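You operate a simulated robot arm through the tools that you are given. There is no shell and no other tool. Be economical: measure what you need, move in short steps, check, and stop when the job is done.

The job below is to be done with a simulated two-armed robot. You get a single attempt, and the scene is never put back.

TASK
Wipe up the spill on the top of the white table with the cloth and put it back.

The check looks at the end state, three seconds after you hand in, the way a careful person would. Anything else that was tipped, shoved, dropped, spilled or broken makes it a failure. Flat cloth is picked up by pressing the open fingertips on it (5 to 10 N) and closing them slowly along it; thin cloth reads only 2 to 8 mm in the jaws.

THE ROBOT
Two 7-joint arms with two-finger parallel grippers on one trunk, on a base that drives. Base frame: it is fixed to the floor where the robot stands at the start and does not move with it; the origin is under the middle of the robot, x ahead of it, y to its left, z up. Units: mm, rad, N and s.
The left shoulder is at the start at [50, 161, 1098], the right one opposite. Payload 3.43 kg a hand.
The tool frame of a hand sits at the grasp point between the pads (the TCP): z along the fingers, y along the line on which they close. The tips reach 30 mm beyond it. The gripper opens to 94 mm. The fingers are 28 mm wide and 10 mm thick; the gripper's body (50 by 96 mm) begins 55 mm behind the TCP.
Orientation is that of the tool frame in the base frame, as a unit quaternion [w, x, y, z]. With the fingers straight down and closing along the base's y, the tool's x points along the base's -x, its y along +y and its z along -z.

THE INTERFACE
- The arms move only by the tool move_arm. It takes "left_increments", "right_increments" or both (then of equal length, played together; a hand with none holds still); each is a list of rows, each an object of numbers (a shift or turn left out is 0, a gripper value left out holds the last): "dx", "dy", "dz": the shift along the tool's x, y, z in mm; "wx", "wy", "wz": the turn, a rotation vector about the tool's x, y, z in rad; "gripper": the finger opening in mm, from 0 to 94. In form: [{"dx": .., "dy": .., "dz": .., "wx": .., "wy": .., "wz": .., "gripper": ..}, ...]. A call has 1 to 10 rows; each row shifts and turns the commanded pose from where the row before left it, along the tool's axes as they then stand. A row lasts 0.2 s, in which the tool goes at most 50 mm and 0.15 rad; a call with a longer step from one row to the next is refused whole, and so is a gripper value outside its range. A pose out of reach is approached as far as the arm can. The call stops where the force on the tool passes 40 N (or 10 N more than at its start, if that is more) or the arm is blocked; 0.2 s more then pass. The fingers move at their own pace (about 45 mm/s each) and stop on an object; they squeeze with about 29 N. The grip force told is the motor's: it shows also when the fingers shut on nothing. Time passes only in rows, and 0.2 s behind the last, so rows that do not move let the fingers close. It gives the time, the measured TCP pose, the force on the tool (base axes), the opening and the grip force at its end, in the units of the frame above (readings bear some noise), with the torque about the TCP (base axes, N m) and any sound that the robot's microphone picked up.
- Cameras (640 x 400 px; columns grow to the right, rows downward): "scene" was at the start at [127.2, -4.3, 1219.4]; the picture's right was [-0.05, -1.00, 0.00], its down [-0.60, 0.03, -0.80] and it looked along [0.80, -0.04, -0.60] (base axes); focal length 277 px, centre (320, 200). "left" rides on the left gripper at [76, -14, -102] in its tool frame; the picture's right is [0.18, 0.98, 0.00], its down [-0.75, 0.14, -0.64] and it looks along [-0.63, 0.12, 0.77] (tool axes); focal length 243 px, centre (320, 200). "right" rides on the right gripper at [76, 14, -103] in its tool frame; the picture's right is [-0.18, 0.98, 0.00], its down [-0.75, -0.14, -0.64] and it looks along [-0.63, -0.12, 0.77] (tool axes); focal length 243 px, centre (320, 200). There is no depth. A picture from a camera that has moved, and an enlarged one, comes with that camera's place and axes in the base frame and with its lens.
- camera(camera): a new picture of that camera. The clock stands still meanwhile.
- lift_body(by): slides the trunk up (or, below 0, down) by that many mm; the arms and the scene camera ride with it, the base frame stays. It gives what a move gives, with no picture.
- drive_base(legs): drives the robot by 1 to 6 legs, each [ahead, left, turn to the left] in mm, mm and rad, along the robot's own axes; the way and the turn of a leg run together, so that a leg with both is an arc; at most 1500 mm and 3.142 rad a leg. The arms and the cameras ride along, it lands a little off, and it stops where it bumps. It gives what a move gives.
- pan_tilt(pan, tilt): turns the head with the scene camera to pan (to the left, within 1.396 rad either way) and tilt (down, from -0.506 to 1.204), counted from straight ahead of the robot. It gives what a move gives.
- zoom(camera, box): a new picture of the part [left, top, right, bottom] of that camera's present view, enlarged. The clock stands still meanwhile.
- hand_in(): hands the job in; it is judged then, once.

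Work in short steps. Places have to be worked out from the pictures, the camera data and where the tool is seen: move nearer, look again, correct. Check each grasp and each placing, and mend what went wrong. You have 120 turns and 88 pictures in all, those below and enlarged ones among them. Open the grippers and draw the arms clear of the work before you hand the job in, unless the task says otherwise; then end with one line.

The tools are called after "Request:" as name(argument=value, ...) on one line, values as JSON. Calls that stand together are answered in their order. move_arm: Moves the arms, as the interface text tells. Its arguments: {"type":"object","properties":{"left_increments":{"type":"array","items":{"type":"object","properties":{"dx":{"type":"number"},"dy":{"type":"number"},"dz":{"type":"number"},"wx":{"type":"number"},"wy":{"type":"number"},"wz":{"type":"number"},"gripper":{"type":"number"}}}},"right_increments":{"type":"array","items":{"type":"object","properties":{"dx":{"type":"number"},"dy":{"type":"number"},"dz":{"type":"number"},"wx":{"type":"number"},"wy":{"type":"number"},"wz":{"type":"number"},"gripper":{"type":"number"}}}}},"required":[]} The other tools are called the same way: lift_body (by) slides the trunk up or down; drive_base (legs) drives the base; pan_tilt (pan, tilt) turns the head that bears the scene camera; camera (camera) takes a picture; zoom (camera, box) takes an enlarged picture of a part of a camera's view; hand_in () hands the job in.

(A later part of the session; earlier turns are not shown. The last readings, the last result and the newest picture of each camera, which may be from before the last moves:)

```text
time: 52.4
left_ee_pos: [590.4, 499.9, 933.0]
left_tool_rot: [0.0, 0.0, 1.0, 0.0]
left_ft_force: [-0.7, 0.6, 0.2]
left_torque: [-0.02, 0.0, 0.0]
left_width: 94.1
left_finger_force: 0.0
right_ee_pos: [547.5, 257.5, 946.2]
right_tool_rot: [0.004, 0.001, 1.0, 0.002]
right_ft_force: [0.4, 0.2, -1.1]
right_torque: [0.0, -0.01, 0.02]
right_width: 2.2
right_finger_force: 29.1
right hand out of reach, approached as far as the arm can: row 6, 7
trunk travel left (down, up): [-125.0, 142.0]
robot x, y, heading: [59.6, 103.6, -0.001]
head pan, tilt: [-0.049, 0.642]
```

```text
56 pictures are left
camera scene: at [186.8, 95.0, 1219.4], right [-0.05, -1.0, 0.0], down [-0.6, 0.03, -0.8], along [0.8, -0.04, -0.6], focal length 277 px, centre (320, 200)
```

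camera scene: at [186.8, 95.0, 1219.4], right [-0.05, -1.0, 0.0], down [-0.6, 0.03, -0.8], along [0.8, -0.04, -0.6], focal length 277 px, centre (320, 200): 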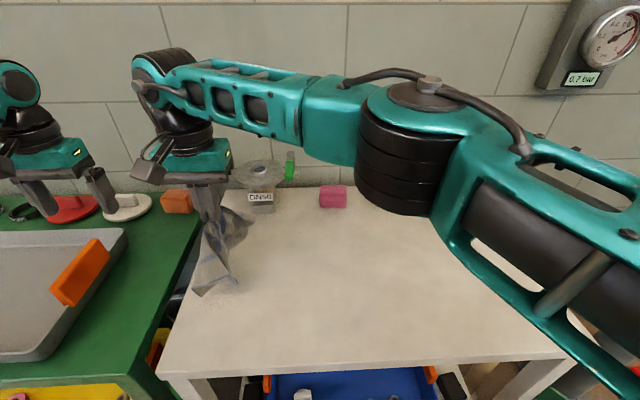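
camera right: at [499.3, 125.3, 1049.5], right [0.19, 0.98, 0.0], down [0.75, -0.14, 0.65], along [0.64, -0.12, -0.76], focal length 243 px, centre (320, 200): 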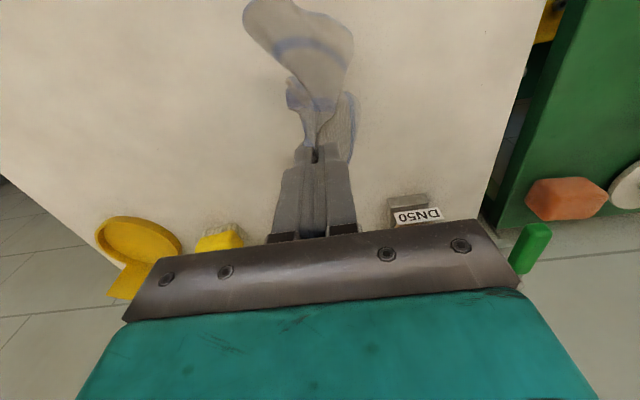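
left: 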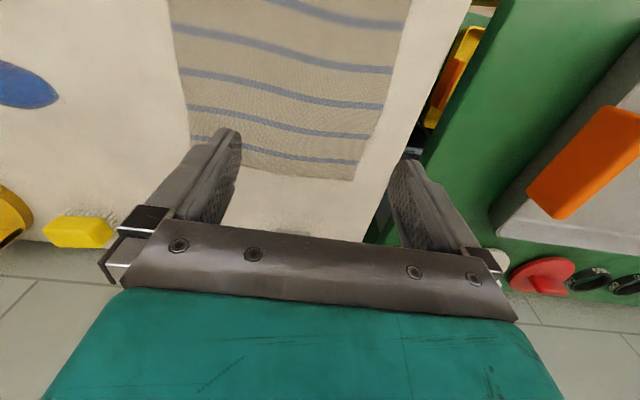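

Now lower in an arc to the original pinch place (≈(543,116)).

Request:
move_arm(right_increments=[{"dz": 28, "dy": 0}, {"dz": 25, "dy": -8}, {"dz": 25, "dy": -14}, {"dz": 22, "dy": -18}, {"dz": 20, "dy": -20}, {"dz": 18, "dy": -20}, {"dz": 15, "dy": -20}, {"dz": 10, "dy": -20}, {"dz": 6, "dy": -20}, {}])

Request:
camera(camera="scene")

Request:
camera(camera="right")

```text
time: 54.6
left_ee_pos: [590.2, 499.2, 932.5]
left_tool_rot: [0.0, -0.001, 1.0, 0.0]
left_ft_force: [-0.2, -0.1, 0.0]
left_torque: [0.0, -0.01, -0.02]
left_width: 93.9
left_finger_force: 0.0
right_ee_pos: [547.7, 118.0, 776.7]
right_tool_rot: [0.003, 0.001, 1.0, 0.002]
right_ft_force: [0.1, 0.4, 0.0]
right_torque: [0.05, 0.01, -0.01]
right_width: 2.1
right_finger_force: 29.3
trunk travel left (down, up): [-125.0, 142.0]
robot x, y, heading: [59.0, 99.7, -0.002]
head pan, tilt: [-0.049, 0.642]
```

```text
55 pictures are left
camera scene: at [186.8, 95.0, 1219.4], right [-0.05, -1.0, 0.0], down [-0.6, 0.03, -0.8], along [0.8, -0.04, -0.6], focal length 277 px, centre (320, 200)
```

scene: 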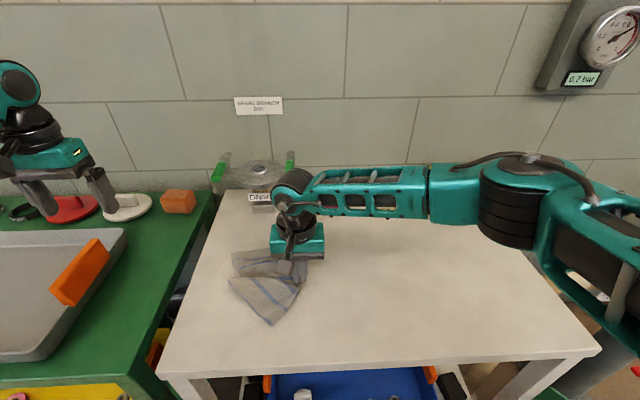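

```text
54 pictures are left
camera right: at [469.8, 132.1, 878.2], right [0.19, 0.98, 0.0], down [0.75, -0.14, 0.65], along [0.64, -0.12, -0.76], focal length 243 px, centre (320, 200)
```

right: 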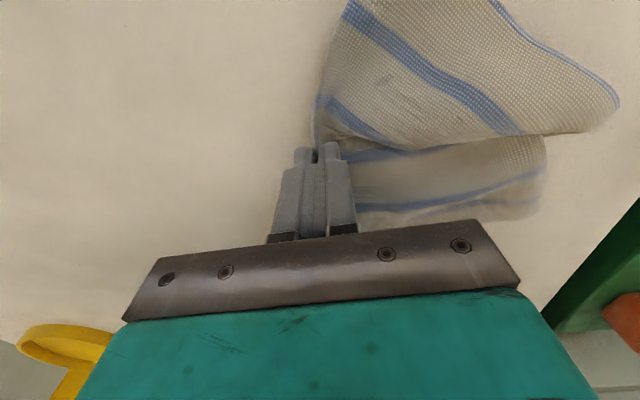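

Cloth is within its original footprint but folded. Release and retract to see how it lies.

Request:
move_arm(right_increments=[{"dz": 2, "gripper": 10}, {"gripper": 20}, {"gripper": 30}, {"dz": -10}, {"dz": -30}, {"dz": -40}, {"dy": -40}, {"dy": -40}, {"dy": -40}, {"dy": -40}])

Request:
zoom(camera="scene", box=[180, 210, 340, 310])

```text
time: 56.8
left_ee_pos: [591.4, 498.4, 931.6]
left_tool_rot: [0.0, -0.001, 1.0, 0.0]
left_ft_force: [-0.9, 0.1, 0.0]
left_torque: [0.0, 0.04, 0.0]
left_width: 94.0
left_finger_force: 0.1
right_ee_pos: [545.5, -43.0, 854.4]
right_tool_rot: [0.004, 0.0, 1.0, 0.001]
right_ft_force: [0.5, -0.1, -0.7]
right_torque: [0.01, -0.01, -0.02]
right_width: 30.0
right_finger_force: 0.1
trunk travel left (down, up): [-125.0, 142.0]
robot x, y, heading: [57.4, 99.0, -0.003]
head pan, tilt: [-0.049, 0.642]
```

```text
4.00 times, centred on (260, 260) of scene
camera zoom: at [186.7, 94.7, 1219.4], right [-0.05, -1.0, 0.0], down [-0.6, 0.03, -0.8], along [0.8, -0.04, -0.6], focal length 1106 px, centre (560, -40)
```

zoom: 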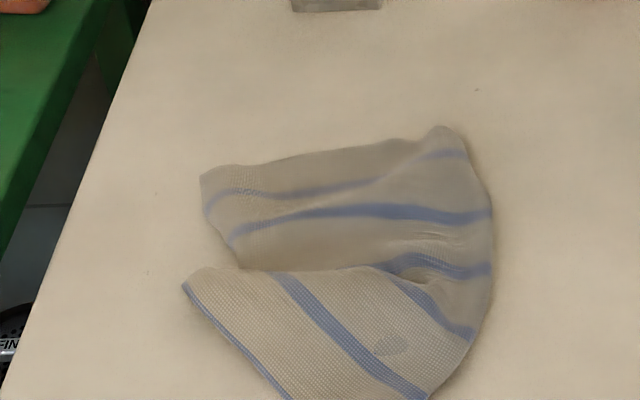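

I'd like it laid out properly. Let me see the whole cloth, also from above via the left-hand camera.

Request:
move_arm(left_increments=[{"dy": -40, "dx": 10}, {"dy": -40, "dx": 10}, {"dy": -40, "dx": 10}, {"dy": -40, "dx": 10}, {"dy": -40, "dx": 10}, {"dy": -40, "dx": 10}, {"dy": -40, "dx": 10}, {}], right_increments=[{"dy": -30}, {"dy": -30}, {"dy": -30}, {"dy": -30}, {}, {}, {}, {}])

Request:
camera(camera="left")

Request:
zoom(camera="scene", box=[180, 230, 340, 330])

```text
time: 58.6
left_ee_pos: [521.8, 218.8, 931.5]
left_tool_rot: [0.0, -0.001, 1.0, 0.001]
left_ft_force: [0.5, -0.5, 0.0]
left_torque: [0.03, -0.01, -0.04]
left_width: 94.1
left_finger_force: 0.1
right_ee_pos: [545.8, -162.6, 853.0]
right_tool_rot: [0.003, 0.001, 1.0, 0.002]
right_ft_force: [0.3, -0.2, -0.4]
right_torque: [0.01, -0.01, -0.03]
right_width: 30.1
right_finger_force: 0.0
trunk travel left (down, up): [-125.0, 142.0]
robot x, y, heading: [58.1, 101.0, -0.003]
head pan, tilt: [-0.049, 0.642]
```

```text
52 pictures are left
camera left: at [444.5, 202.8, 1032.8], right [-0.19, 0.98, 0.0], down [0.75, 0.14, 0.64], along [0.63, 0.12, -0.77], focal length 243 px, centre (320, 200)
```

left: 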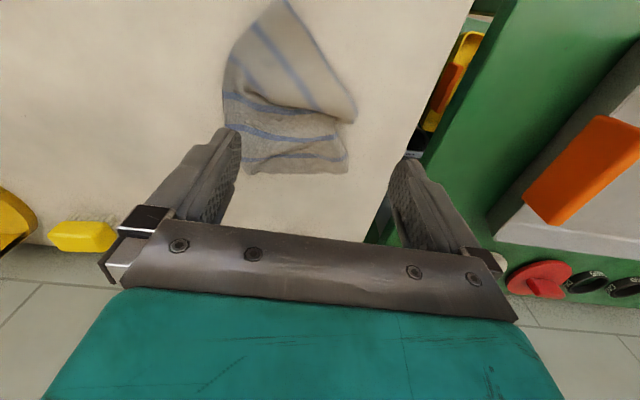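

```text
4.00 times, centred on (260, 280) of scene
camera zoom: at [186.8, 95.1, 1219.4], right [-0.05, -1.0, 0.0], down [-0.6, 0.03, -0.8], along [0.8, -0.04, -0.6], focal length 1106 px, centre (560, -120)
```

zoom: 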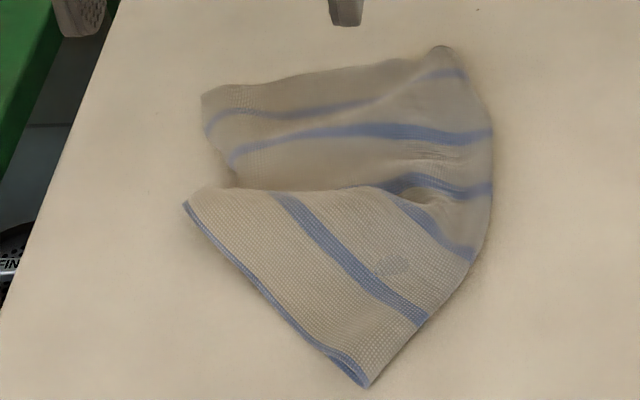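

The front flap has folded back: front-left corner at ≈(553,271) should be near (426,287); front-right at ≈(451,167) should be near (426,62). I'll pinch the front-left corner with the left hand first.

Request:
move_arm(left_increments=[{"dx": -7, "dy": 20, "dz": 30, "gripper": 40}, {"dx": -7, "dy": 18, "dz": 30}, {"dz": 30}, {"dz": 30}, {"dz": 20}, {"dz": 10}, {}])

Request:
camera(camera="left")

Request:
zoom(camera="scene", box=[180, 230, 340, 330])

```text
time: 60.2
left_ee_pos: [535.1, 257.6, 780.1]
left_tool_rot: [0.0, -0.001, 1.0, 0.0]
left_ft_force: [0.3, 0.4, 0.4]
left_torque: [0.02, -0.01, 0.0]
left_width: 40.1
left_finger_force: 0.1
right_ee_pos: [546.5, -163.2, 854.1]
right_tool_rot: [0.004, 0.001, 1.0, 0.002]
right_ft_force: [0.4, 0.4, 0.7]
right_torque: [0.03, 0.0, -0.01]
right_width: 30.2
right_finger_force: 0.1
trunk travel left (down, up): [-125.0, 142.0]
robot x, y, heading: [58.6, 98.5, -0.0]
head pan, tilt: [-0.049, 0.642]
```

```text
50 pictures are left
camera left: at [458.5, 242.5, 882.3], right [-0.19, 0.98, 0.0], down [0.75, 0.14, 0.64], along [0.63, 0.12, -0.77], focal length 243 px, centre (320, 200)
```

left: 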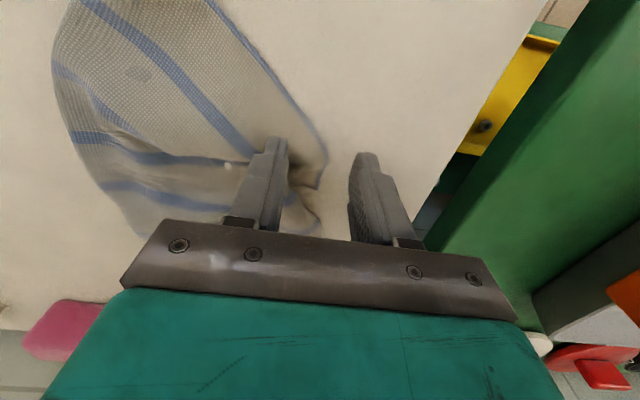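

```text
4.00 times, centred on (260, 280) of scene
camera zoom: at [186.8, 95.0, 1219.4], right [-0.05, -1.0, 0.0], down [-0.6, 0.03, -0.8], along [0.8, -0.04, -0.6], focal length 1106 px, centre (560, -120)
```

zoom: 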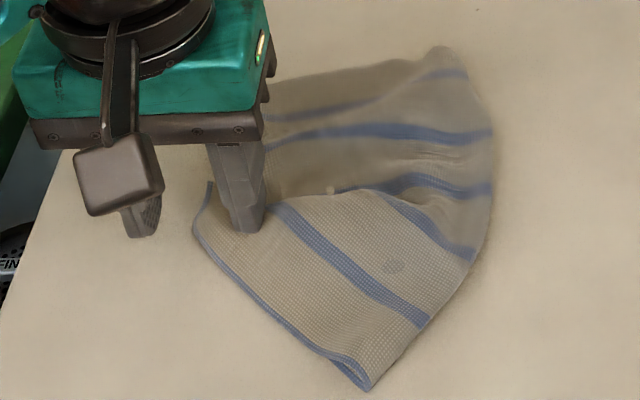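

The flap's corner lies a bit to the right of my fingers. Lift, shift to (522, 215), come down gently.

Request:
move_arm(left_increments=[{"dz": -25}, {"dy": -22, "dx": 7}, {"dy": -21, "dx": 6}, {"dz": 20}, {"dz": 6}, {"dz": 3}, {"dz": 2}, {}])

Request:
zoom(camera="scene", box=[180, 230, 340, 330])

```text
time: 62.0
left_ee_pos: [523.0, 213.8, 775.2]
left_tool_rot: [0.0, -0.001, 1.0, 0.0]
left_ft_force: [0.1, -0.4, 0.0]
left_torque: [0.03, 0.03, 0.01]
left_width: 39.8
left_finger_force: 0.2
right_ee_pos: [546.8, -162.0, 854.7]
right_tool_rot: [0.003, 0.001, 1.0, 0.001]
right_ft_force: [0.1, 0.6, -0.8]
right_torque: [0.01, 0.01, 0.02]
right_width: 29.8
right_finger_force: 0.0
trunk travel left (down, up): [-125.0, 142.0]
robot x, y, heading: [62.7, 99.1, 0.002]
head pan, tilt: [-0.049, 0.642]
```

```text
4.00 times, centred on (260, 280) of scene
camera zoom: at [186.8, 95.0, 1219.4], right [-0.05, -1.0, 0.0], down [-0.6, 0.03, -0.8], along [0.8, -0.04, -0.6], focal length 1106 px, centre (560, -120)
```

zoom: 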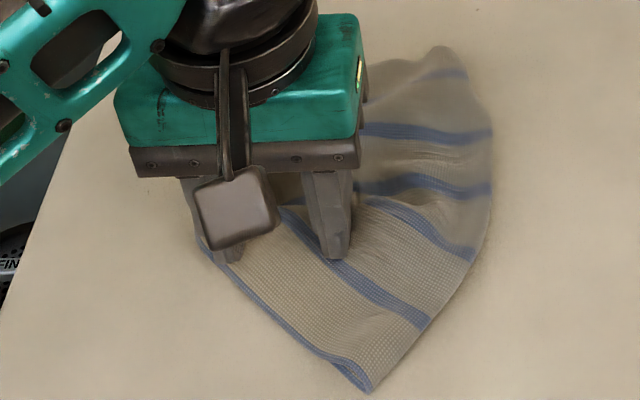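

Both fingertips are on the flap. Press and close slowly.

Request:
move_arm(left_increments=[{"dz": 2}, {"dz": 1}, {"gripper": 33}, {"gripper": 26}, {"gripper": 19}, {"gripper": 12}, {"gripper": 6}, {"gripper": 0}, {}, {}])

Request:
zoom(camera="scene", box=[180, 230, 340, 330])

```text
time: 64.2
left_ee_pos: [522.6, 212.0, 774.9]
left_tool_rot: [0.001, -0.001, 1.0, -0.001]
left_ft_force: [2.1, -3.1, 17.9]
left_torque: [-0.08, -0.18, -0.01]
left_width: 3.7
left_finger_force: 29.4
right_ee_pos: [546.8, -163.4, 854.0]
right_tool_rot: [0.003, 0.001, 1.0, 0.002]
right_ft_force: [-0.7, -0.6, 0.2]
right_torque: [0.01, -0.02, -0.02]
right_width: 30.0
right_finger_force: 0.1
trunk travel left (down, up): [-125.0, 142.0]
robot x, y, heading: [63.3, 102.3, -0.002]
head pan, tilt: [-0.049, 0.642]
```

```text
4.00 times, centred on (260, 280) of scene
camera zoom: at [185.7, 94.5, 1219.6], right [-0.05, -1.0, 0.0], down [-0.6, 0.03, -0.8], along [0.8, -0.04, -0.6], focal length 1106 px, centre (560, -120)
```

zoom: 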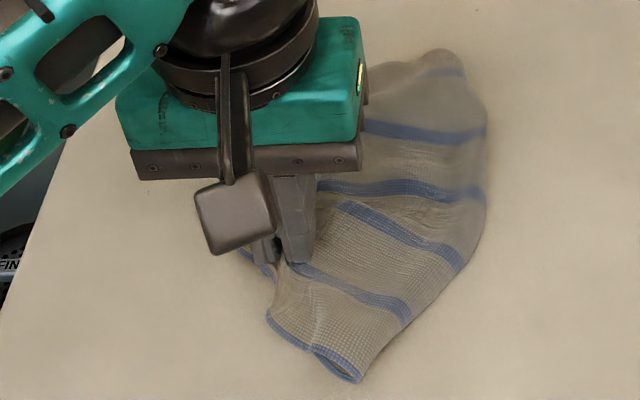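

Pinched (3.7 mm). Lift slightly and carry it toward the front-left, about (462, 260).

Request:
move_arm(left_increments=[{"dz": -15}, {"dz": -15, "dx": 5, "dy": 4}, {"dx": 12, "dy": 10}, {"dx": 12, "dy": 10}, {"dx": 12, "dy": 10}, {"dx": 10, "dy": 7}, {"dx": 9, "dy": 7, "dz": 10}, {"dz": 15}, {}])

Request:
zoom(camera="scene", box=[180, 230, 340, 330])

```text
time: 66.2
left_ee_pos: [462.2, 262.9, 778.2]
left_tool_rot: [0.0, -0.001, 1.0, 0.0]
left_ft_force: [-0.5, 0.1, 0.9]
left_torque: [0.0, -0.01, -0.01]
left_width: 2.9
left_finger_force: 28.2
right_ee_pos: [546.4, -163.1, 853.0]
right_tool_rot: [0.003, 0.0, 1.0, 0.002]
right_ft_force: [-0.4, 0.5, 0.4]
right_torque: [-0.04, 0.01, -0.02]
right_width: 30.0
right_finger_force: 0.0
trunk travel left (down, up): [-125.0, 142.0]
robot x, y, heading: [59.9, 96.5, 0.001]
head pan, tilt: [-0.049, 0.642]
```

```text
4.00 times, centred on (260, 280) of scene
camera zoom: at [186.7, 95.0, 1219.4], right [-0.05, -1.0, 0.0], down [-0.6, 0.03, -0.8], along [0.8, -0.04, -0.6], focal length 1106 px, centre (560, -120)
```

zoom: 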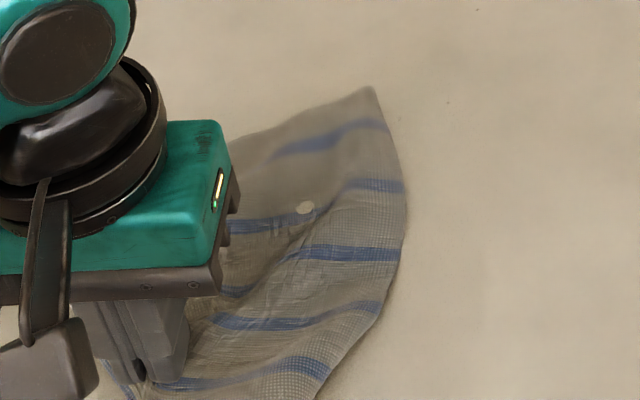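

Nicely unfolded, though shifted left. Release the left hand, retract and look.

Request:
move_arm(left_increments=[{"dz": 3, "gripper": 10}, {"gripper": 20}, {"gripper": 24}, {"dz": -15}, {"dz": -40}, {"dz": -40, "dy": 30}, {"dy": 40}, {"dy": 40}, {"dy": 40}, {"dy": 40}])

Request:
zoom(camera="scene", box=[160, 220, 352, 340])

```text
time: 68.4
left_ee_pos: [460.6, 452.8, 868.9]
left_tool_rot: [0.0, 0.0, 1.0, 0.001]
left_ft_force: [0.5, -0.8, -0.4]
left_torque: [0.01, 0.02, -0.03]
left_width: 24.3
left_finger_force: 0.1
right_ee_pos: [545.8, -162.5, 854.4]
right_tool_rot: [0.004, 0.001, 1.0, 0.002]
right_ft_force: [-0.7, 0.1, -0.6]
right_torque: [-0.03, -0.02, -0.01]
right_width: 29.6
right_finger_force: 0.0
trunk travel left (down, up): [-125.0, 142.0]
robot x, y, heading: [57.4, 101.7, 0.001]
head pan, tilt: [-0.049, 0.642]
```

```text
3.33 times, centred on (256, 280) of scene
camera zoom: at [186.7, 95.2, 1219.4], right [-0.05, -1.0, 0.0], down [-0.6, 0.03, -0.8], along [0.8, -0.04, -0.6], focal length 922 px, centre (533, -67)
```

zoom: 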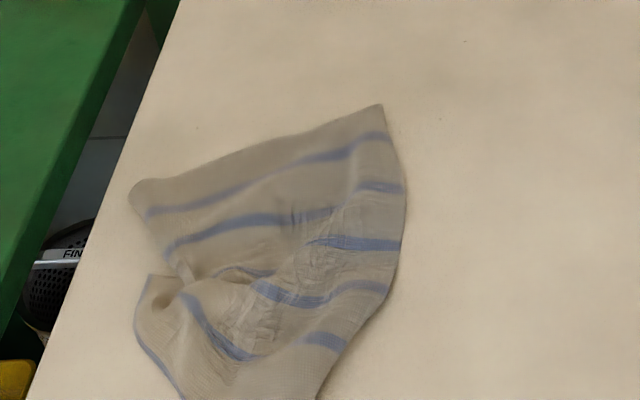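

Now pull the back-right corner (≈(630,178)) out to its place near (654,64) with the right hand; first go above (610,195).

Request:
move_arm(right_increments=[{"dy": 45, "gripper": 40}, {"dy": 45, "dx": -8}, {"dy": 45, "dx": -8}, {"dy": 45, "dx": -8}, {"dy": 45, "dx": -10}, {"dy": 45, "dx": -10}, {"dy": 45, "dx": -10}, {"dy": 42, "dx": -10}, {"dz": 35}, {"dz": 30}])

Request:
camera(camera="right")

Request:
camera(camera="scene")

```text
time: 70.6
left_ee_pos: [461.6, 451.6, 868.2]
left_tool_rot: [0.0, 0.0, 1.0, 0.0]
left_ft_force: [-0.2, -0.6, 0.8]
left_torque: [-0.02, 0.0, -0.02]
left_width: 24.0
left_finger_force: 0.0
right_ee_pos: [604.4, 190.7, 792.3]
right_tool_rot: [0.004, 0.0, 1.0, 0.001]
right_ft_force: [0.0, -0.6, -0.1]
right_torque: [0.0, 0.02, 0.01]
right_width: 39.6
right_finger_force: 0.0
right hand out of reach, approached as far as the arm can: row 9, 10
trunk travel left (down, up): [-125.0, 142.0]
robot x, y, heading: [62.2, 98.5, -0.001]
head pan, tilt: [-0.049, 0.642]
```

```text
44 pictures are left
camera right: at [527.1, 204.8, 893.9], right [0.18, 0.98, 0.01], down [0.75, -0.14, 0.65], along [0.64, -0.12, -0.76], focal length 243 px, centre (320, 200)
```

right: 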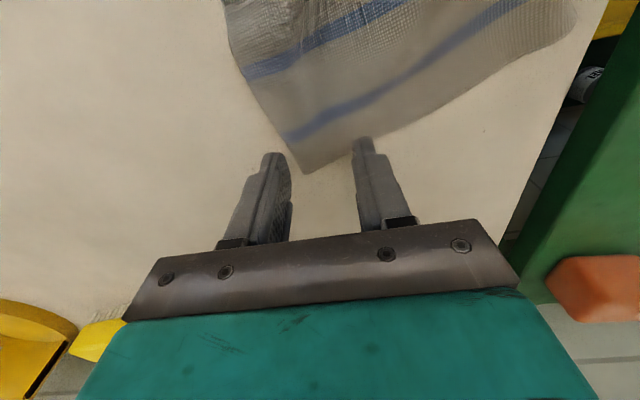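

```text
43 pictures are left
camera scene: at [186.9, 94.9, 1219.4], right [-0.05, -1.0, 0.0], down [-0.6, 0.03, -0.8], along [0.8, -0.04, -0.6], focal length 277 px, centre (320, 200)
```

scene: 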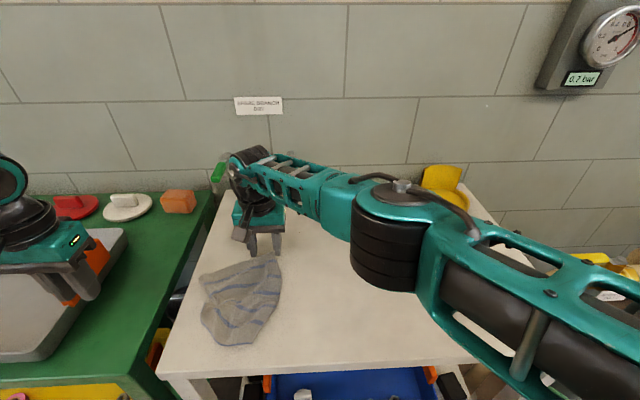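

Corner is at ≈(626,173). Move back to x≈582 so both tips are on cloth, then descend gently.

Request:
move_arm(right_increments=[{"dx": 22, "dy": 3}, {"dz": 10}, {"dz": 5}, {}])

```text
time: 71.6
left_ee_pos: [460.4, 451.8, 868.6]
left_tool_rot: [0.0, -0.001, 1.0, 0.0]
left_ft_force: [-0.8, 0.1, -0.4]
left_torque: [0.01, 0.01, 0.0]
left_width: 24.2
left_finger_force: 0.1
right_ee_pos: [582.4, 192.8, 775.8]
right_tool_rot: [0.003, 0.001, 1.0, 0.002]
right_ft_force: [-0.4, -0.2, 0.6]
right_torque: [-0.01, -0.02, 0.0]
right_width: 40.0
right_finger_force: 0.1
trunk travel left (down, up): [-125.0, 142.0]
robot x, y, heading: [59.6, 99.1, 0.001]
head pan, tilt: [-0.049, 0.642]
```

Press onto the cloth and close slowly.

Request:
move_arm(right_increments=[{"dz": 2.5}, {"dz": 1.5}, {"gripper": 33}, {"gripper": 26}, {"gripper": 19}, {"gripper": 12}, {"gripper": 6}, {"gripper": 0}, {}, {}])

Request:
camera(camera="right")

```text
time: 73.8
left_ee_pos: [460.6, 451.4, 868.3]
left_tool_rot: [0.0, -0.001, 1.0, 0.0]
left_ft_force: [-0.7, -0.2, -0.2]
left_torque: [0.01, 0.0, -0.01]
left_width: 24.1
left_finger_force: 0.0
right_ee_pos: [583.2, 193.4, 773.7]
right_tool_rot: [0.003, 0.001, 1.0, 0.003]
right_ft_force: [0.0, 0.5, 3.2]
right_torque: [0.03, -0.01, -0.01]
right_width: 2.8
right_finger_force: 28.8
trunk travel left (down, up): [-125.0, 142.0]
robot x, y, heading: [59.2, 99.3, 0.0]
head pan, tilt: [-0.049, 0.642]
```

```text
42 pictures are left
camera right: at [505.9, 208.0, 874.8], right [0.19, 0.98, 0.0], down [0.75, -0.14, 0.65], along [0.64, -0.12, -0.76], focal length 243 px, centre (320, 200)
```

right: 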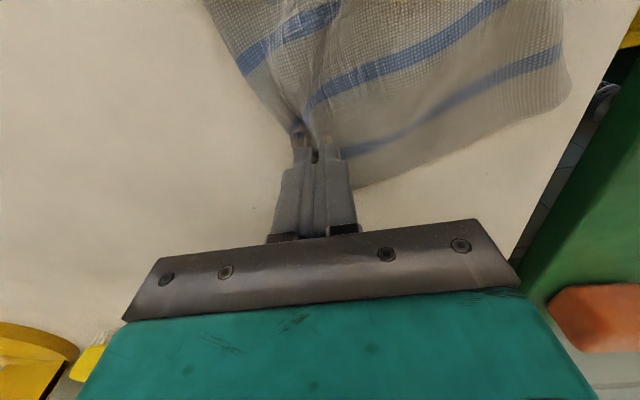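

Grabbed (2.8 mm). Drag to about (625, 85).

Request:
move_arm(right_increments=[{"dz": -3}, {"dy": -14, "dx": -6}, {"dy": -14, "dx": -6}, {"dy": -14, "dx": -6}, {"dy": -14, "dx": -6}, {"dy": -14, "dx": -6}, {"dy": -14, "dx": -6}, {"dy": -14, "dx": -6}, {"dy": -10}, {}])

Request:
camera(camera="scene")

```text
time: 76.0
left_ee_pos: [460.9, 452.0, 869.2]
left_tool_rot: [0.0, -0.001, 1.0, 0.0]
left_ft_force: [0.0, -0.2, 0.0]
left_torque: [0.04, 0.0, 0.0]
left_width: 24.4
left_finger_force: 0.1
right_ee_pos: [625.5, 84.4, 777.0]
right_tool_rot: [0.004, 0.001, 1.0, 0.002]
right_ft_force: [0.5, -0.6, -0.2]
right_torque: [-0.01, 0.02, 0.04]
right_width: 2.5
right_finger_force: 29.6
trunk travel left (down, up): [-125.0, 142.0]
robot x, y, heading: [61.5, 99.7, -0.006]
head pan, tilt: [-0.049, 0.642]
```

```text
41 pictures are left
camera scene: at [186.8, 95.0, 1219.4], right [-0.05, -1.0, 0.0], down [-0.6, 0.03, -0.8], along [0.8, -0.04, -0.6], focal length 277 px, centre (320, 200)
```

scene: 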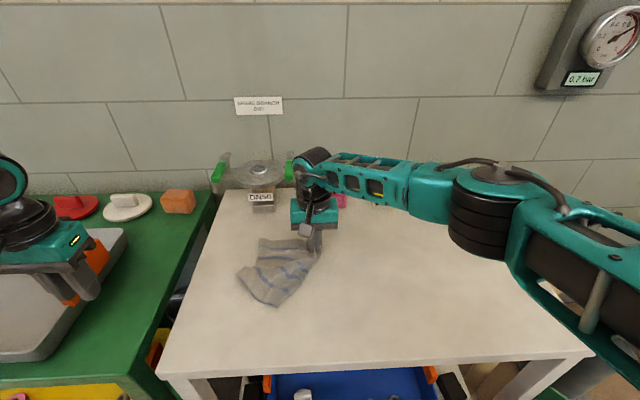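

With the right hand holding the back-right corner, I'll pull the opposite corner with the left. Zoom to find it.

Request:
zoom(camera="scene", box=[220, 225, 340, 315])

```text
4.44 times, centred on (280, 270) of scene
camera zoom: at [186.8, 95.0, 1219.4], right [-0.05, -1.0, 0.0], down [-0.6, 0.03, -0.8], along [0.8, -0.04, -0.6], focal length 1229 px, centre (498, -111)
```

zoom: 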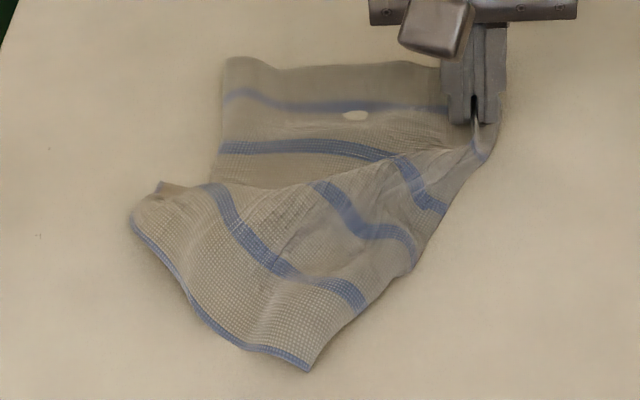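

Part of the cloth is tucked under. Best fix: with the right hand holding the back-right corner, pinch the back-left corner (≈(675,220)) with the left, lift the back hem taut, let it hang and lay it out. Move the left hand above (645,195).

Request:
move_arm(left_increments=[{"dx": -26, "dy": -37, "gripper": 40}, {"dx": -26, "dy": -37}, {"dx": -26, "dy": -37}, {"dx": -26, "dy": -37}, {"dx": -26, "dy": -37}, {"dx": -27, "dy": -36}, {"dx": -27, "dy": -36}, {"dz": 40}, {"dz": 30}])

Request:
camera(camera="left")

Request:
zoom(camera="scene", box=[220, 195, 340, 285])

```text
time: 78.0
left_ee_pos: [645.9, 195.7, 799.4]
left_tool_rot: [0.0, 0.0, 1.0, 0.0]
left_ft_force: [-0.7, -0.5, -0.6]
left_torque: [-0.02, -0.02, -0.02]
left_width: 40.0
left_finger_force: 0.0
right_ee_pos: [625.6, 84.2, 775.3]
right_tool_rot: [0.004, 0.001, 1.0, 0.001]
right_ft_force: [0.8, -0.6, 1.0]
right_torque: [0.02, 0.03, -0.03]
right_width: 2.1
right_finger_force: 28.8
trunk travel left (down, up): [-125.0, 142.0]
robot x, y, heading: [56.6, 102.2, 0.001]
head pan, tilt: [-0.049, 0.642]
```

```text
39 pictures are left
camera left: at [569.2, 180.2, 901.3], right [-0.18, 0.98, 0.0], down [0.75, 0.14, 0.64], along [0.63, 0.12, -0.77], focal length 243 px, centre (320, 200)
```

left: 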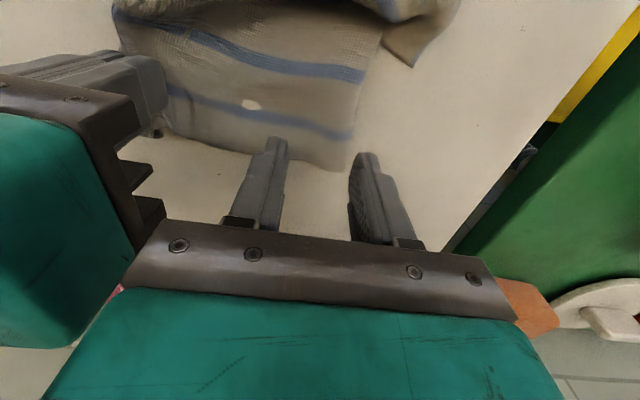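

```text
4.44 times, centred on (280, 240) of scene
camera zoom: at [186.8, 95.1, 1219.4], right [-0.05, -1.0, 0.0], down [-0.6, 0.03, -0.8], along [0.8, -0.04, -0.6], focal length 1229 px, centre (498, 22)
```

zoom: 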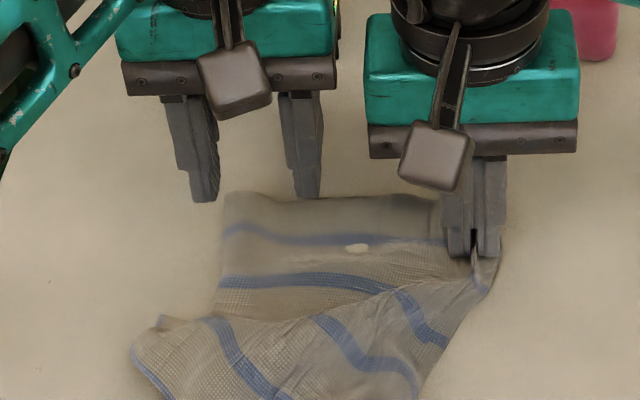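

Shift slightly to (639,190) and descend onto the cloth.

Request:
move_arm(left_increments=[{"dx": 7, "dy": -5}, {"dz": 14}, {"dz": 7}, {"dz": 4}, {"dz": 2}, {}])

```text
time: 79.4
left_ee_pos: [638.7, 189.9, 772.3]
left_tool_rot: [0.0, -0.001, 1.0, 0.0]
left_ft_force: [-0.7, 0.1, -0.2]
left_torque: [0.04, -0.01, 0.04]
left_width: 39.8
left_finger_force: 0.1
right_ee_pos: [625.1, 85.2, 776.8]
right_tool_rot: [0.004, 0.001, 1.0, 0.002]
right_ft_force: [1.2, 0.4, 0.9]
right_torque: [-0.03, 0.01, -0.02]
right_width: 2.4
right_finger_force: 28.9
trunk travel left (down, up): [-125.0, 142.0]
robot x, y, heading: [58.2, 97.4, -0.004]
head pan, tilt: [-0.049, 0.642]
```

Not yet pressing; go down a little more and close.

Request:
move_arm(left_increments=[{"dz": 1.5}, {"dz": 1.2}, {"gripper": 33}, {"gripper": 26}, {"gripper": 19}, {"gripper": 12}, {"gripper": 6}, {"gripper": 0}, {}, {}])

Request:
zoom(camera="scene", box=[220, 215, 340, 305])

```text
time: 81.6
left_ee_pos: [639.7, 189.0, 773.0]
left_tool_rot: [0.001, 0.001, 1.0, -0.001]
left_ft_force: [0.6, -6.1, 16.4]
left_torque: [-0.21, 0.01, 0.03]
left_width: 2.4
left_finger_force: 29.6
right_ee_pos: [624.6, 85.5, 777.5]
right_tool_rot: [0.004, 0.0, 1.0, 0.003]
right_ft_force: [1.6, 4.0, 0.4]
right_torque: [0.12, -0.01, -0.02]
right_width: 2.7
right_finger_force: 29.0
trunk travel left (down, up): [-125.0, 142.0]
robot x, y, heading: [57.9, 102.5, -0.0]
head pan, tilt: [-0.049, 0.642]
```

```text
4.44 times, centred on (280, 260) of scene
camera zoom: at [185.4, 94.6, 1219.7], right [-0.05, -1.0, 0.0], down [-0.6, 0.03, -0.8], along [0.8, -0.04, -0.6], focal length 1229 px, centre (498, -67)
```

zoom: 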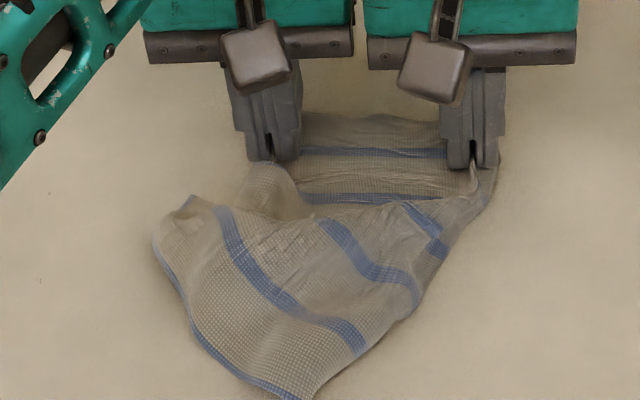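

Both back corners are held and taut. Lift both together by 210 mm so the cloth hangs open.

Request:
move_arm(left_increments=[{"dz": -20}, {"dz": -22}, {"dz": -22}, {"dz": -22}, {"dz": -22}, {"dz": -22}, {"dz": -22}, {"dz": -22}, {"dz": -22}, {"dz": -16, "dx": 10}], right_increments=[{"dz": -20}, {"dz": -22}, {"dz": -22}, {"dz": -22}, {"dz": -22}, {"dz": -22}, {"dz": -22}, {"dz": -22}, {"dz": -22}, {"dz": -12, "dx": -5}])

Request:
camera(camera="scene")

```text
time: 83.8
left_ee_pos: [630.2, 190.3, 982.9]
left_tool_rot: [-0.001, -0.001, 1.0, 0.0]
left_ft_force: [0.0, -12.2, -0.3]
left_torque: [-0.4, -0.03, 0.05]
left_width: 2.2
left_finger_force: 29.1
right_ee_pos: [627.7, 86.0, 985.3]
right_tool_rot: [0.004, 0.0, 1.0, 0.002]
right_ft_force: [-0.9, 12.6, -0.9]
right_torque: [0.41, 0.02, 0.07]
right_width: 2.6
right_finger_force: 28.5
trunk travel left (down, up): [-125.0, 142.0]
robot x, y, heading: [58.6, 99.7, -0.003]
head pan, tilt: [-0.049, 0.642]
```

```text
36 pictures are left
camera scene: at [186.6, 95.2, 1219.4], right [-0.05, -1.0, 0.0], down [-0.6, 0.03, -0.8], along [0.8, -0.04, -0.6], focal length 277 px, centre (320, 200)
```

scene: 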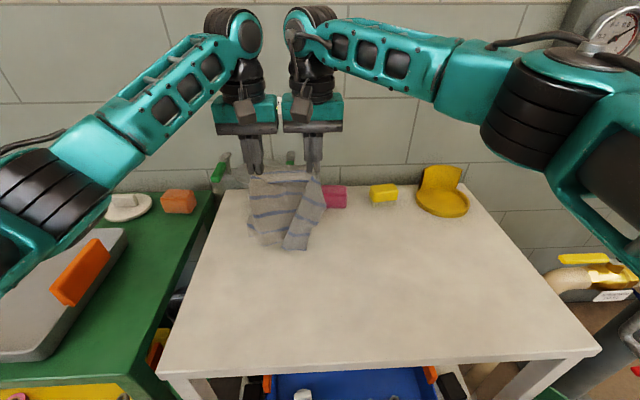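

Hanging well. Carry both toward the robot (x≈425) and 38 mm to the left, keeping height.

Request:
move_arm(left_increments=[{"dx": 20, "dy": 4}, {"dx": 22, "dy": 4}, {"dx": 22, "dy": 4}, {"dx": 22, "dy": 4}, {"dx": 22, "dy": 4}, {"dx": 22, "dy": 4}, {"dx": 22, "dy": 4}, {"dx": 22, "dy": 4}, {"dx": 22, "dy": 4}, {"dx": 12, "dy": 2}], right_increments=[{"dx": 20, "dy": 4}, {"dx": 22, "dy": 4}, {"dx": 22, "dy": 4}, {"dx": 22, "dy": 4}, {"dx": 22, "dy": 4}, {"dx": 22, "dy": 4}, {"dx": 22, "dy": 4}, {"dx": 22, "dy": 4}, {"dx": 22, "dy": 4}, {"dx": 12, "dy": 2}])

Request:
camera(camera="scene")

```text
time: 86.0
left_ee_pos: [419.8, 228.3, 982.4]
left_tool_rot: [0.0, -0.001, 1.0, -0.001]
left_ft_force: [1.5, -13.6, -0.6]
left_torque: [-0.43, -0.03, 0.05]
left_width: 2.4
left_finger_force: 29.1
right_ee_pos: [420.4, 122.2, 982.3]
right_tool_rot: [0.004, 0.002, 1.0, 0.002]
right_ft_force: [-1.3, 13.3, -0.5]
right_torque: [0.44, -0.01, 0.08]
right_width: 2.5
right_finger_force: 28.8
trunk travel left (down, up): [-125.0, 142.0]
robot x, y, heading: [58.6, 98.7, 0.001]
head pan, tilt: [-0.049, 0.642]
```

```text
35 pictures are left
camera scene: at [186.7, 95.1, 1219.4], right [-0.05, -1.0, 0.0], down [-0.6, 0.03, -0.8], along [0.8, -0.04, -0.6], focal length 277 px, centre (320, 200)
```

scene: 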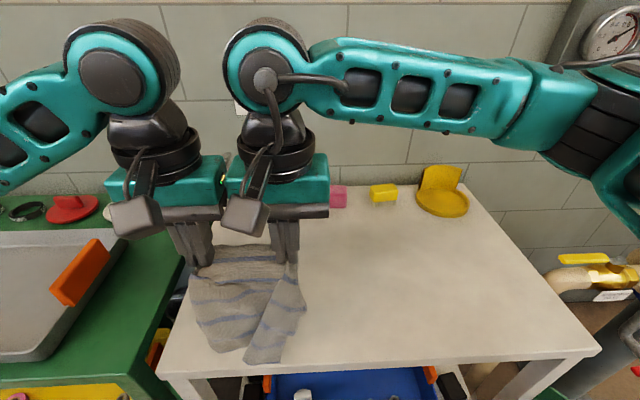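

Now lay down: lower until the front edge touches, then follow an arc forward and down.

Request:
move_arm(left_increments=[{"dz": 30}, {"dz": 12, "dx": -22}, {"dz": 14, "dx": -26}, {"dz": 18, "dx": -26}, {"dz": 22, "dx": -25}, {"dz": 24, "dx": -22}, {"dz": 26, "dx": -20}, {"dz": 26, "dx": -18}, {"dz": 22, "dx": -14}, {"dz": 10, "dx": -14}], right_increments=[{"dz": 30}, {"dz": 12, "dx": -22}, {"dz": 14, "dx": -26}, {"dz": 18, "dx": -26}, {"dz": 22, "dx": -25}, {"dz": 24, "dx": -22}, {"dz": 26, "dx": -20}, {"dz": 26, "dx": -18}, {"dz": 22, "dx": -14}, {"dz": 10, "dx": -14}])

Request:
zoom(camera="scene", box=[160, 200, 352, 340])

```text
time: 88.2
left_ee_pos: [607.9, 227.8, 777.4]
left_tool_rot: [-0.001, 0.0, 1.0, 0.001]
left_ft_force: [0.6, -11.1, -0.1]
left_torque: [-0.31, 0.01, 0.07]
left_width: 2.6
left_finger_force: 29.8
right_ee_pos: [610.1, 122.9, 779.4]
right_tool_rot: [0.003, -0.001, 1.0, 0.002]
right_ft_force: [-0.6, 11.5, 0.4]
right_torque: [0.34, 0.07, 0.07]
right_width: 2.4
right_finger_force: 28.9
trunk travel left (down, up): [-125.0, 142.0]
robot x, y, heading: [59.6, 100.4, 0.003]
head pan, tilt: [-0.049, 0.642]
```

```text
2.86 times, centred on (256, 270) of scene
camera zoom: at [186.8, 95.1, 1219.4], right [-0.05, -1.0, 0.0], down [-0.6, 0.03, -0.8], along [0.8, -0.04, -0.6], focal length 790 px, centre (503, 0)
```

zoom: 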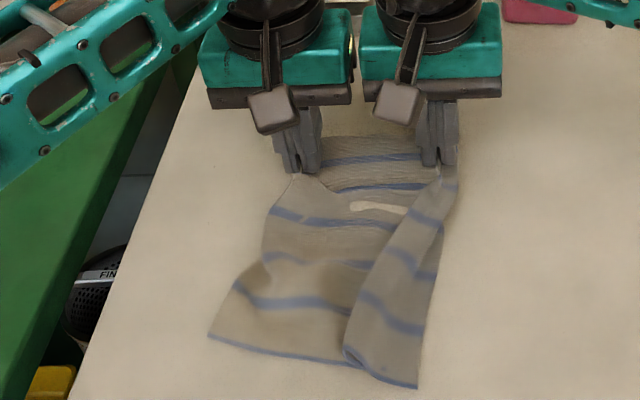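

Good lay-out: nearly flat with one pleat on the right. Release both hands and retract outward.

Request:
move_arm(left_increments=[{"dz": 3, "gripper": 10}, {"gripper": 16}, {"gripper": 22}, {"dz": -15}, {"dz": -30}, {"dz": -40}, {"dy": 40}, {"dy": 40}, {"dy": 40}, {"dy": 40}], right_increments=[{"dz": 4, "gripper": 10}, {"gripper": 16}, {"gripper": 22}, {"dz": -15}, {"dz": -30}, {"dz": -40}, {"dy": -40}, {"dy": -40}, {"dy": -40}, {"dy": -40}])

Request:
zoom(camera="scene", box=[180, 220, 340, 340])

```text
time: 90.4
left_ee_pos: [607.9, 388.7, 861.3]
left_tool_rot: [-0.001, -0.001, 1.0, 0.0]
left_ft_force: [-0.2, 0.5, -0.5]
left_torque: [-0.01, -0.01, 0.03]
left_width: 22.0
left_finger_force: 0.1
right_ee_pos: [608.1, -36.5, 859.9]
right_tool_rot: [0.003, 0.001, 1.0, 0.002]
right_ft_force: [0.6, -0.2, -0.3]
right_torque: [0.0, 0.04, -0.02]
right_width: 22.0
right_finger_force: 0.1
trunk travel left (down, up): [-125.0, 142.0]
robot x, y, heading: [58.4, 100.6, -0.001]
head pan, tilt: [-0.049, 0.642]
```

```text
3.33 times, centred on (260, 280) of scene
camera zoom: at [186.7, 94.9, 1219.4], right [-0.05, -1.0, 0.0], down [-0.6, 0.03, -0.8], along [0.8, -0.04, -0.6], focal length 922 px, centre (520, -67)
```

zoom: 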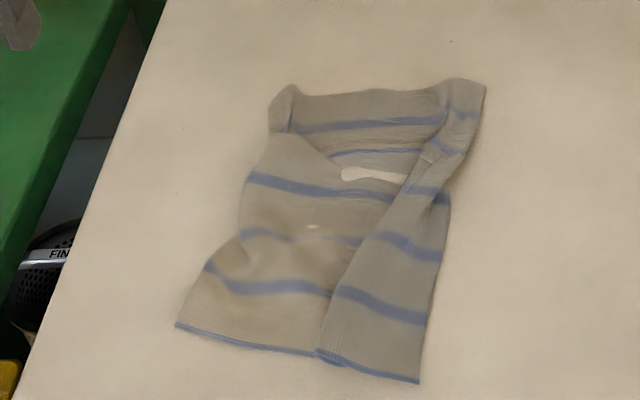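

Center is already within ~15 mm of the original. To flatten the pleat, press closed fingertips near the front-right corner (≈(455,150)) and slide it right.

Request:
move_arm(right_increments=[{"dx": 25, "dy": 30, "gripper": 0}, {"dx": 25, "dy": 30}, {"dx": 25, "dy": 30}, {"dx": 25, "dy": 30}, {"dx": 25, "dy": 30}, {"dx": 25, "dy": 32}, {"dz": 40}, {"dz": 30}, {"dz": 10}, {"dz": 3}])

Request:
zoom(camera="scene", box=[180, 220, 340, 340])

```text
time: 92.6
left_ee_pos: [607.9, 389.2, 862.3]
left_tool_rot: [0.0, -0.001, 1.0, -0.001]
left_ft_force: [-0.4, 0.1, -0.4]
left_torque: [-0.01, 0.02, -0.02]
left_width: 21.9
left_finger_force: 0.1
right_ee_pos: [458.2, 146.6, 776.7]
right_tool_rot: [0.004, 0.001, 1.0, 0.002]
right_ft_force: [-0.7, 0.4, 0.3]
right_torque: [-0.05, 0.0, 0.03]
right_width: 0.0
right_finger_force: 29.1
trunk travel left (down, up): [-125.0, 142.0]
robot x, y, heading: [56.8, 96.5, -0.004]
head pan, tilt: [-0.049, 0.642]
```

```text
3.33 times, centred on (260, 280) of scene
camera zoom: at [186.8, 95.0, 1219.4], right [-0.05, -1.0, 0.0], down [-0.6, 0.03, -0.8], along [0.8, -0.04, -0.6], focal length 922 px, centre (520, -67)
```

zoom: 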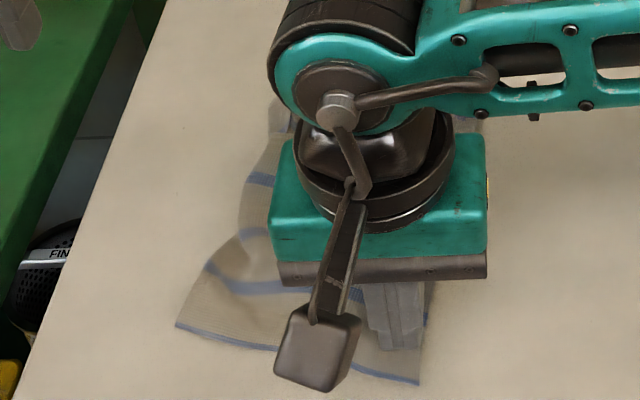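

Tip is over the flap. Press ~10 N and drag right ~75 mm.

Request:
move_arm(right_increments=[{"dz": 3}, {"dz": 1.5}, {"dy": -12}, {"dy": -12}, {"dy": -12}, {"dy": -12}, {"dy": -12}, {"dy": -12}, {}])

Request:
zoom(camera="scene", box=[180, 220, 340, 340])

```text
time: 94.6
left_ee_pos: [608.4, 388.6, 860.7]
left_tool_rot: [0.001, -0.001, 1.0, 0.0]
left_ft_force: [0.0, -0.5, -0.1]
left_torque: [-0.01, 0.01, -0.03]
left_width: 22.0
left_finger_force: 0.0
right_ee_pos: [459.9, 74.1, 771.4]
right_tool_rot: [0.004, 0.001, 1.0, 0.001]
right_ft_force: [0.3, 3.0, 8.8]
right_torque: [0.11, 0.07, 0.0]
right_width: 0.0
right_finger_force: 28.6
trunk travel left (down, up): [-125.0, 142.0]
robot x, y, heading: [58.0, 102.5, 0.0]
head pan, tilt: [-0.049, 0.642]
```

```text
3.33 times, centred on (260, 280) of scene
camera zoom: at [186.3, 95.2, 1219.5], right [-0.05, -1.0, 0.0], down [-0.6, 0.03, -0.8], along [0.8, -0.04, -0.6], focal length 922 px, centre (520, -67)
```

zoom: 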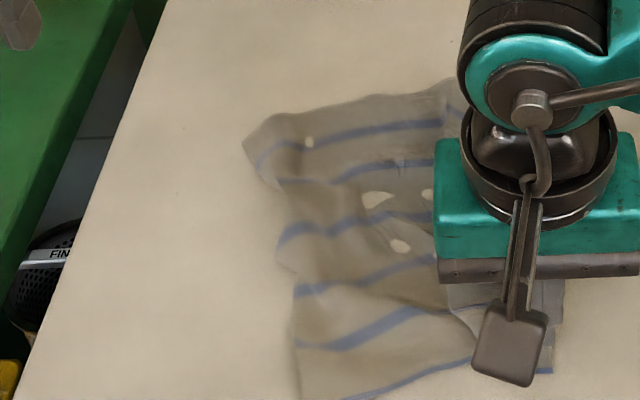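

The flap moved out and the front shifted right. Keep the right tip pressed there and use the left tip to drag the front-left portion left.

Request:
move_arm(left_increments=[{"dx": 25, "dy": -30, "gripper": 0}, {"dx": 25, "dy": -30}, {"dx": 25, "dy": -30}, {"dx": 25, "dy": -30}, {"dx": 25, "dy": -30}, {"dx": 23, "dy": -28}, {"dz": 40}, {"dz": 30}, {"dz": 12}])

Request:
zoom(camera="scene", box=[160, 230, 340, 365])

```text
time: 96.6
left_ee_pos: [459.7, 210.1, 778.5]
left_tool_rot: [0.001, 0.0, 1.0, 0.0]
left_ft_force: [0.3, -0.8, -0.2]
left_torque: [-0.01, 0.01, 0.03]
left_width: 0.0
left_finger_force: 29.0
right_ee_pos: [459.3, 72.7, 772.2]
right_tool_rot: [0.003, 0.001, 1.0, 0.001]
right_ft_force: [1.0, -0.1, 12.5]
right_torque: [0.13, 0.03, 0.02]
right_width: 0.0
right_finger_force: 28.7
trunk travel left (down, up): [-125.0, 142.0]
robot x, y, heading: [62.7, 100.2, 0.003]
head pan, tilt: [-0.049, 0.642]
```

```text
2.96 times, centred on (250, 298) of scene
camera zoom: at [186.1, 95.1, 1219.5], right [-0.05, -1.0, 0.0], down [-0.6, 0.03, -0.8], along [0.8, -0.04, -0.6], focal length 820 px, centre (527, -89)
```

zoom: 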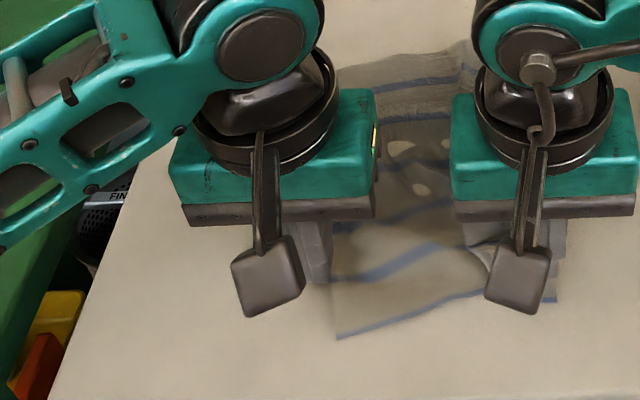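

Front-left corner is at ≈(420,192), so the left tip is just off the cloth. Shift to y≈178 (still clear of the right gripper), press, and drag left.

Request:
move_arm(left_increments=[{"dz": -15}, {"dy": -16, "dx": 8}, {"dy": -16, "dx": 8}, {"dz": 15}, {"dz": 5}, {"dz": 2}, {}])

```text
time: 98.2
left_ee_pos: [443.3, 178.0, 772.0]
left_tool_rot: [0.001, 0.0, 1.0, 0.0]
left_ft_force: [-0.8, 1.0, 5.3]
left_torque: [0.05, 0.04, 0.04]
left_width: 0.2
left_finger_force: 29.3
right_ee_pos: [458.9, 73.1, 772.8]
right_tool_rot: [0.004, 0.0, 1.0, 0.001]
right_ft_force: [1.6, -1.2, 10.9]
right_torque: [0.12, 0.07, -0.06]
right_width: 0.1
right_finger_force: 29.5
trunk travel left (down, up): [-125.0, 142.0]
robot x, y, heading: [61.1, 99.2, -0.003]
head pan, tilt: [-0.049, 0.642]
```

Pressing at 5 N; add a little and drag left ~90 mm.

Request:
move_arm(left_increments=[{"dz": 1}, {"dy": 12}, {"dy": 12}, {"dy": 12}, {"dy": 12}, {"dy": 12}, {"dy": 12}, {"dy": 12}, {"dy": 6}, {}])

Request:
zoom(camera="scene", box=[160, 230, 340, 365])

```text
time: 100.4
left_ee_pos: [443.8, 266.5, 771.4]
left_tool_rot: [0.001, -0.001, 1.0, 0.0]
left_ft_force: [0.2, -4.9, 22.1]
left_torque: [-0.12, 0.05, -0.04]
left_width: 0.2
left_finger_force: 28.6
right_ee_pos: [458.9, 73.3, 771.0]
right_tool_rot: [0.005, 0.001, 1.0, 0.002]
right_ft_force: [0.1, 0.5, -0.3]
right_torque: [0.0, -0.02, 0.05]
right_width: 0.0
right_finger_force: 28.8
trunk travel left (down, up): [-125.0, 142.0]
robot x, y, heading: [63.8, 98.9, -0.0]
head pan, tilt: [-0.049, 0.642]
```

```text
2.96 times, centred on (250, 298) of scene
camera zoom: at [185.6, 94.2, 1219.6], right [-0.05, -1.0, 0.0], down [-0.6, 0.03, -0.8], along [0.8, -0.04, -0.6], focal length 820 px, centre (527, -89)
```

zoom: 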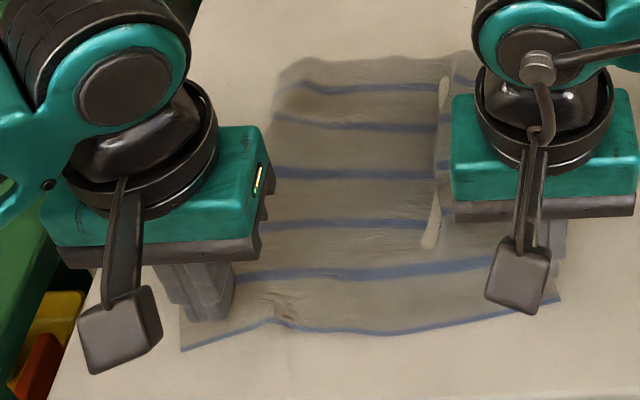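

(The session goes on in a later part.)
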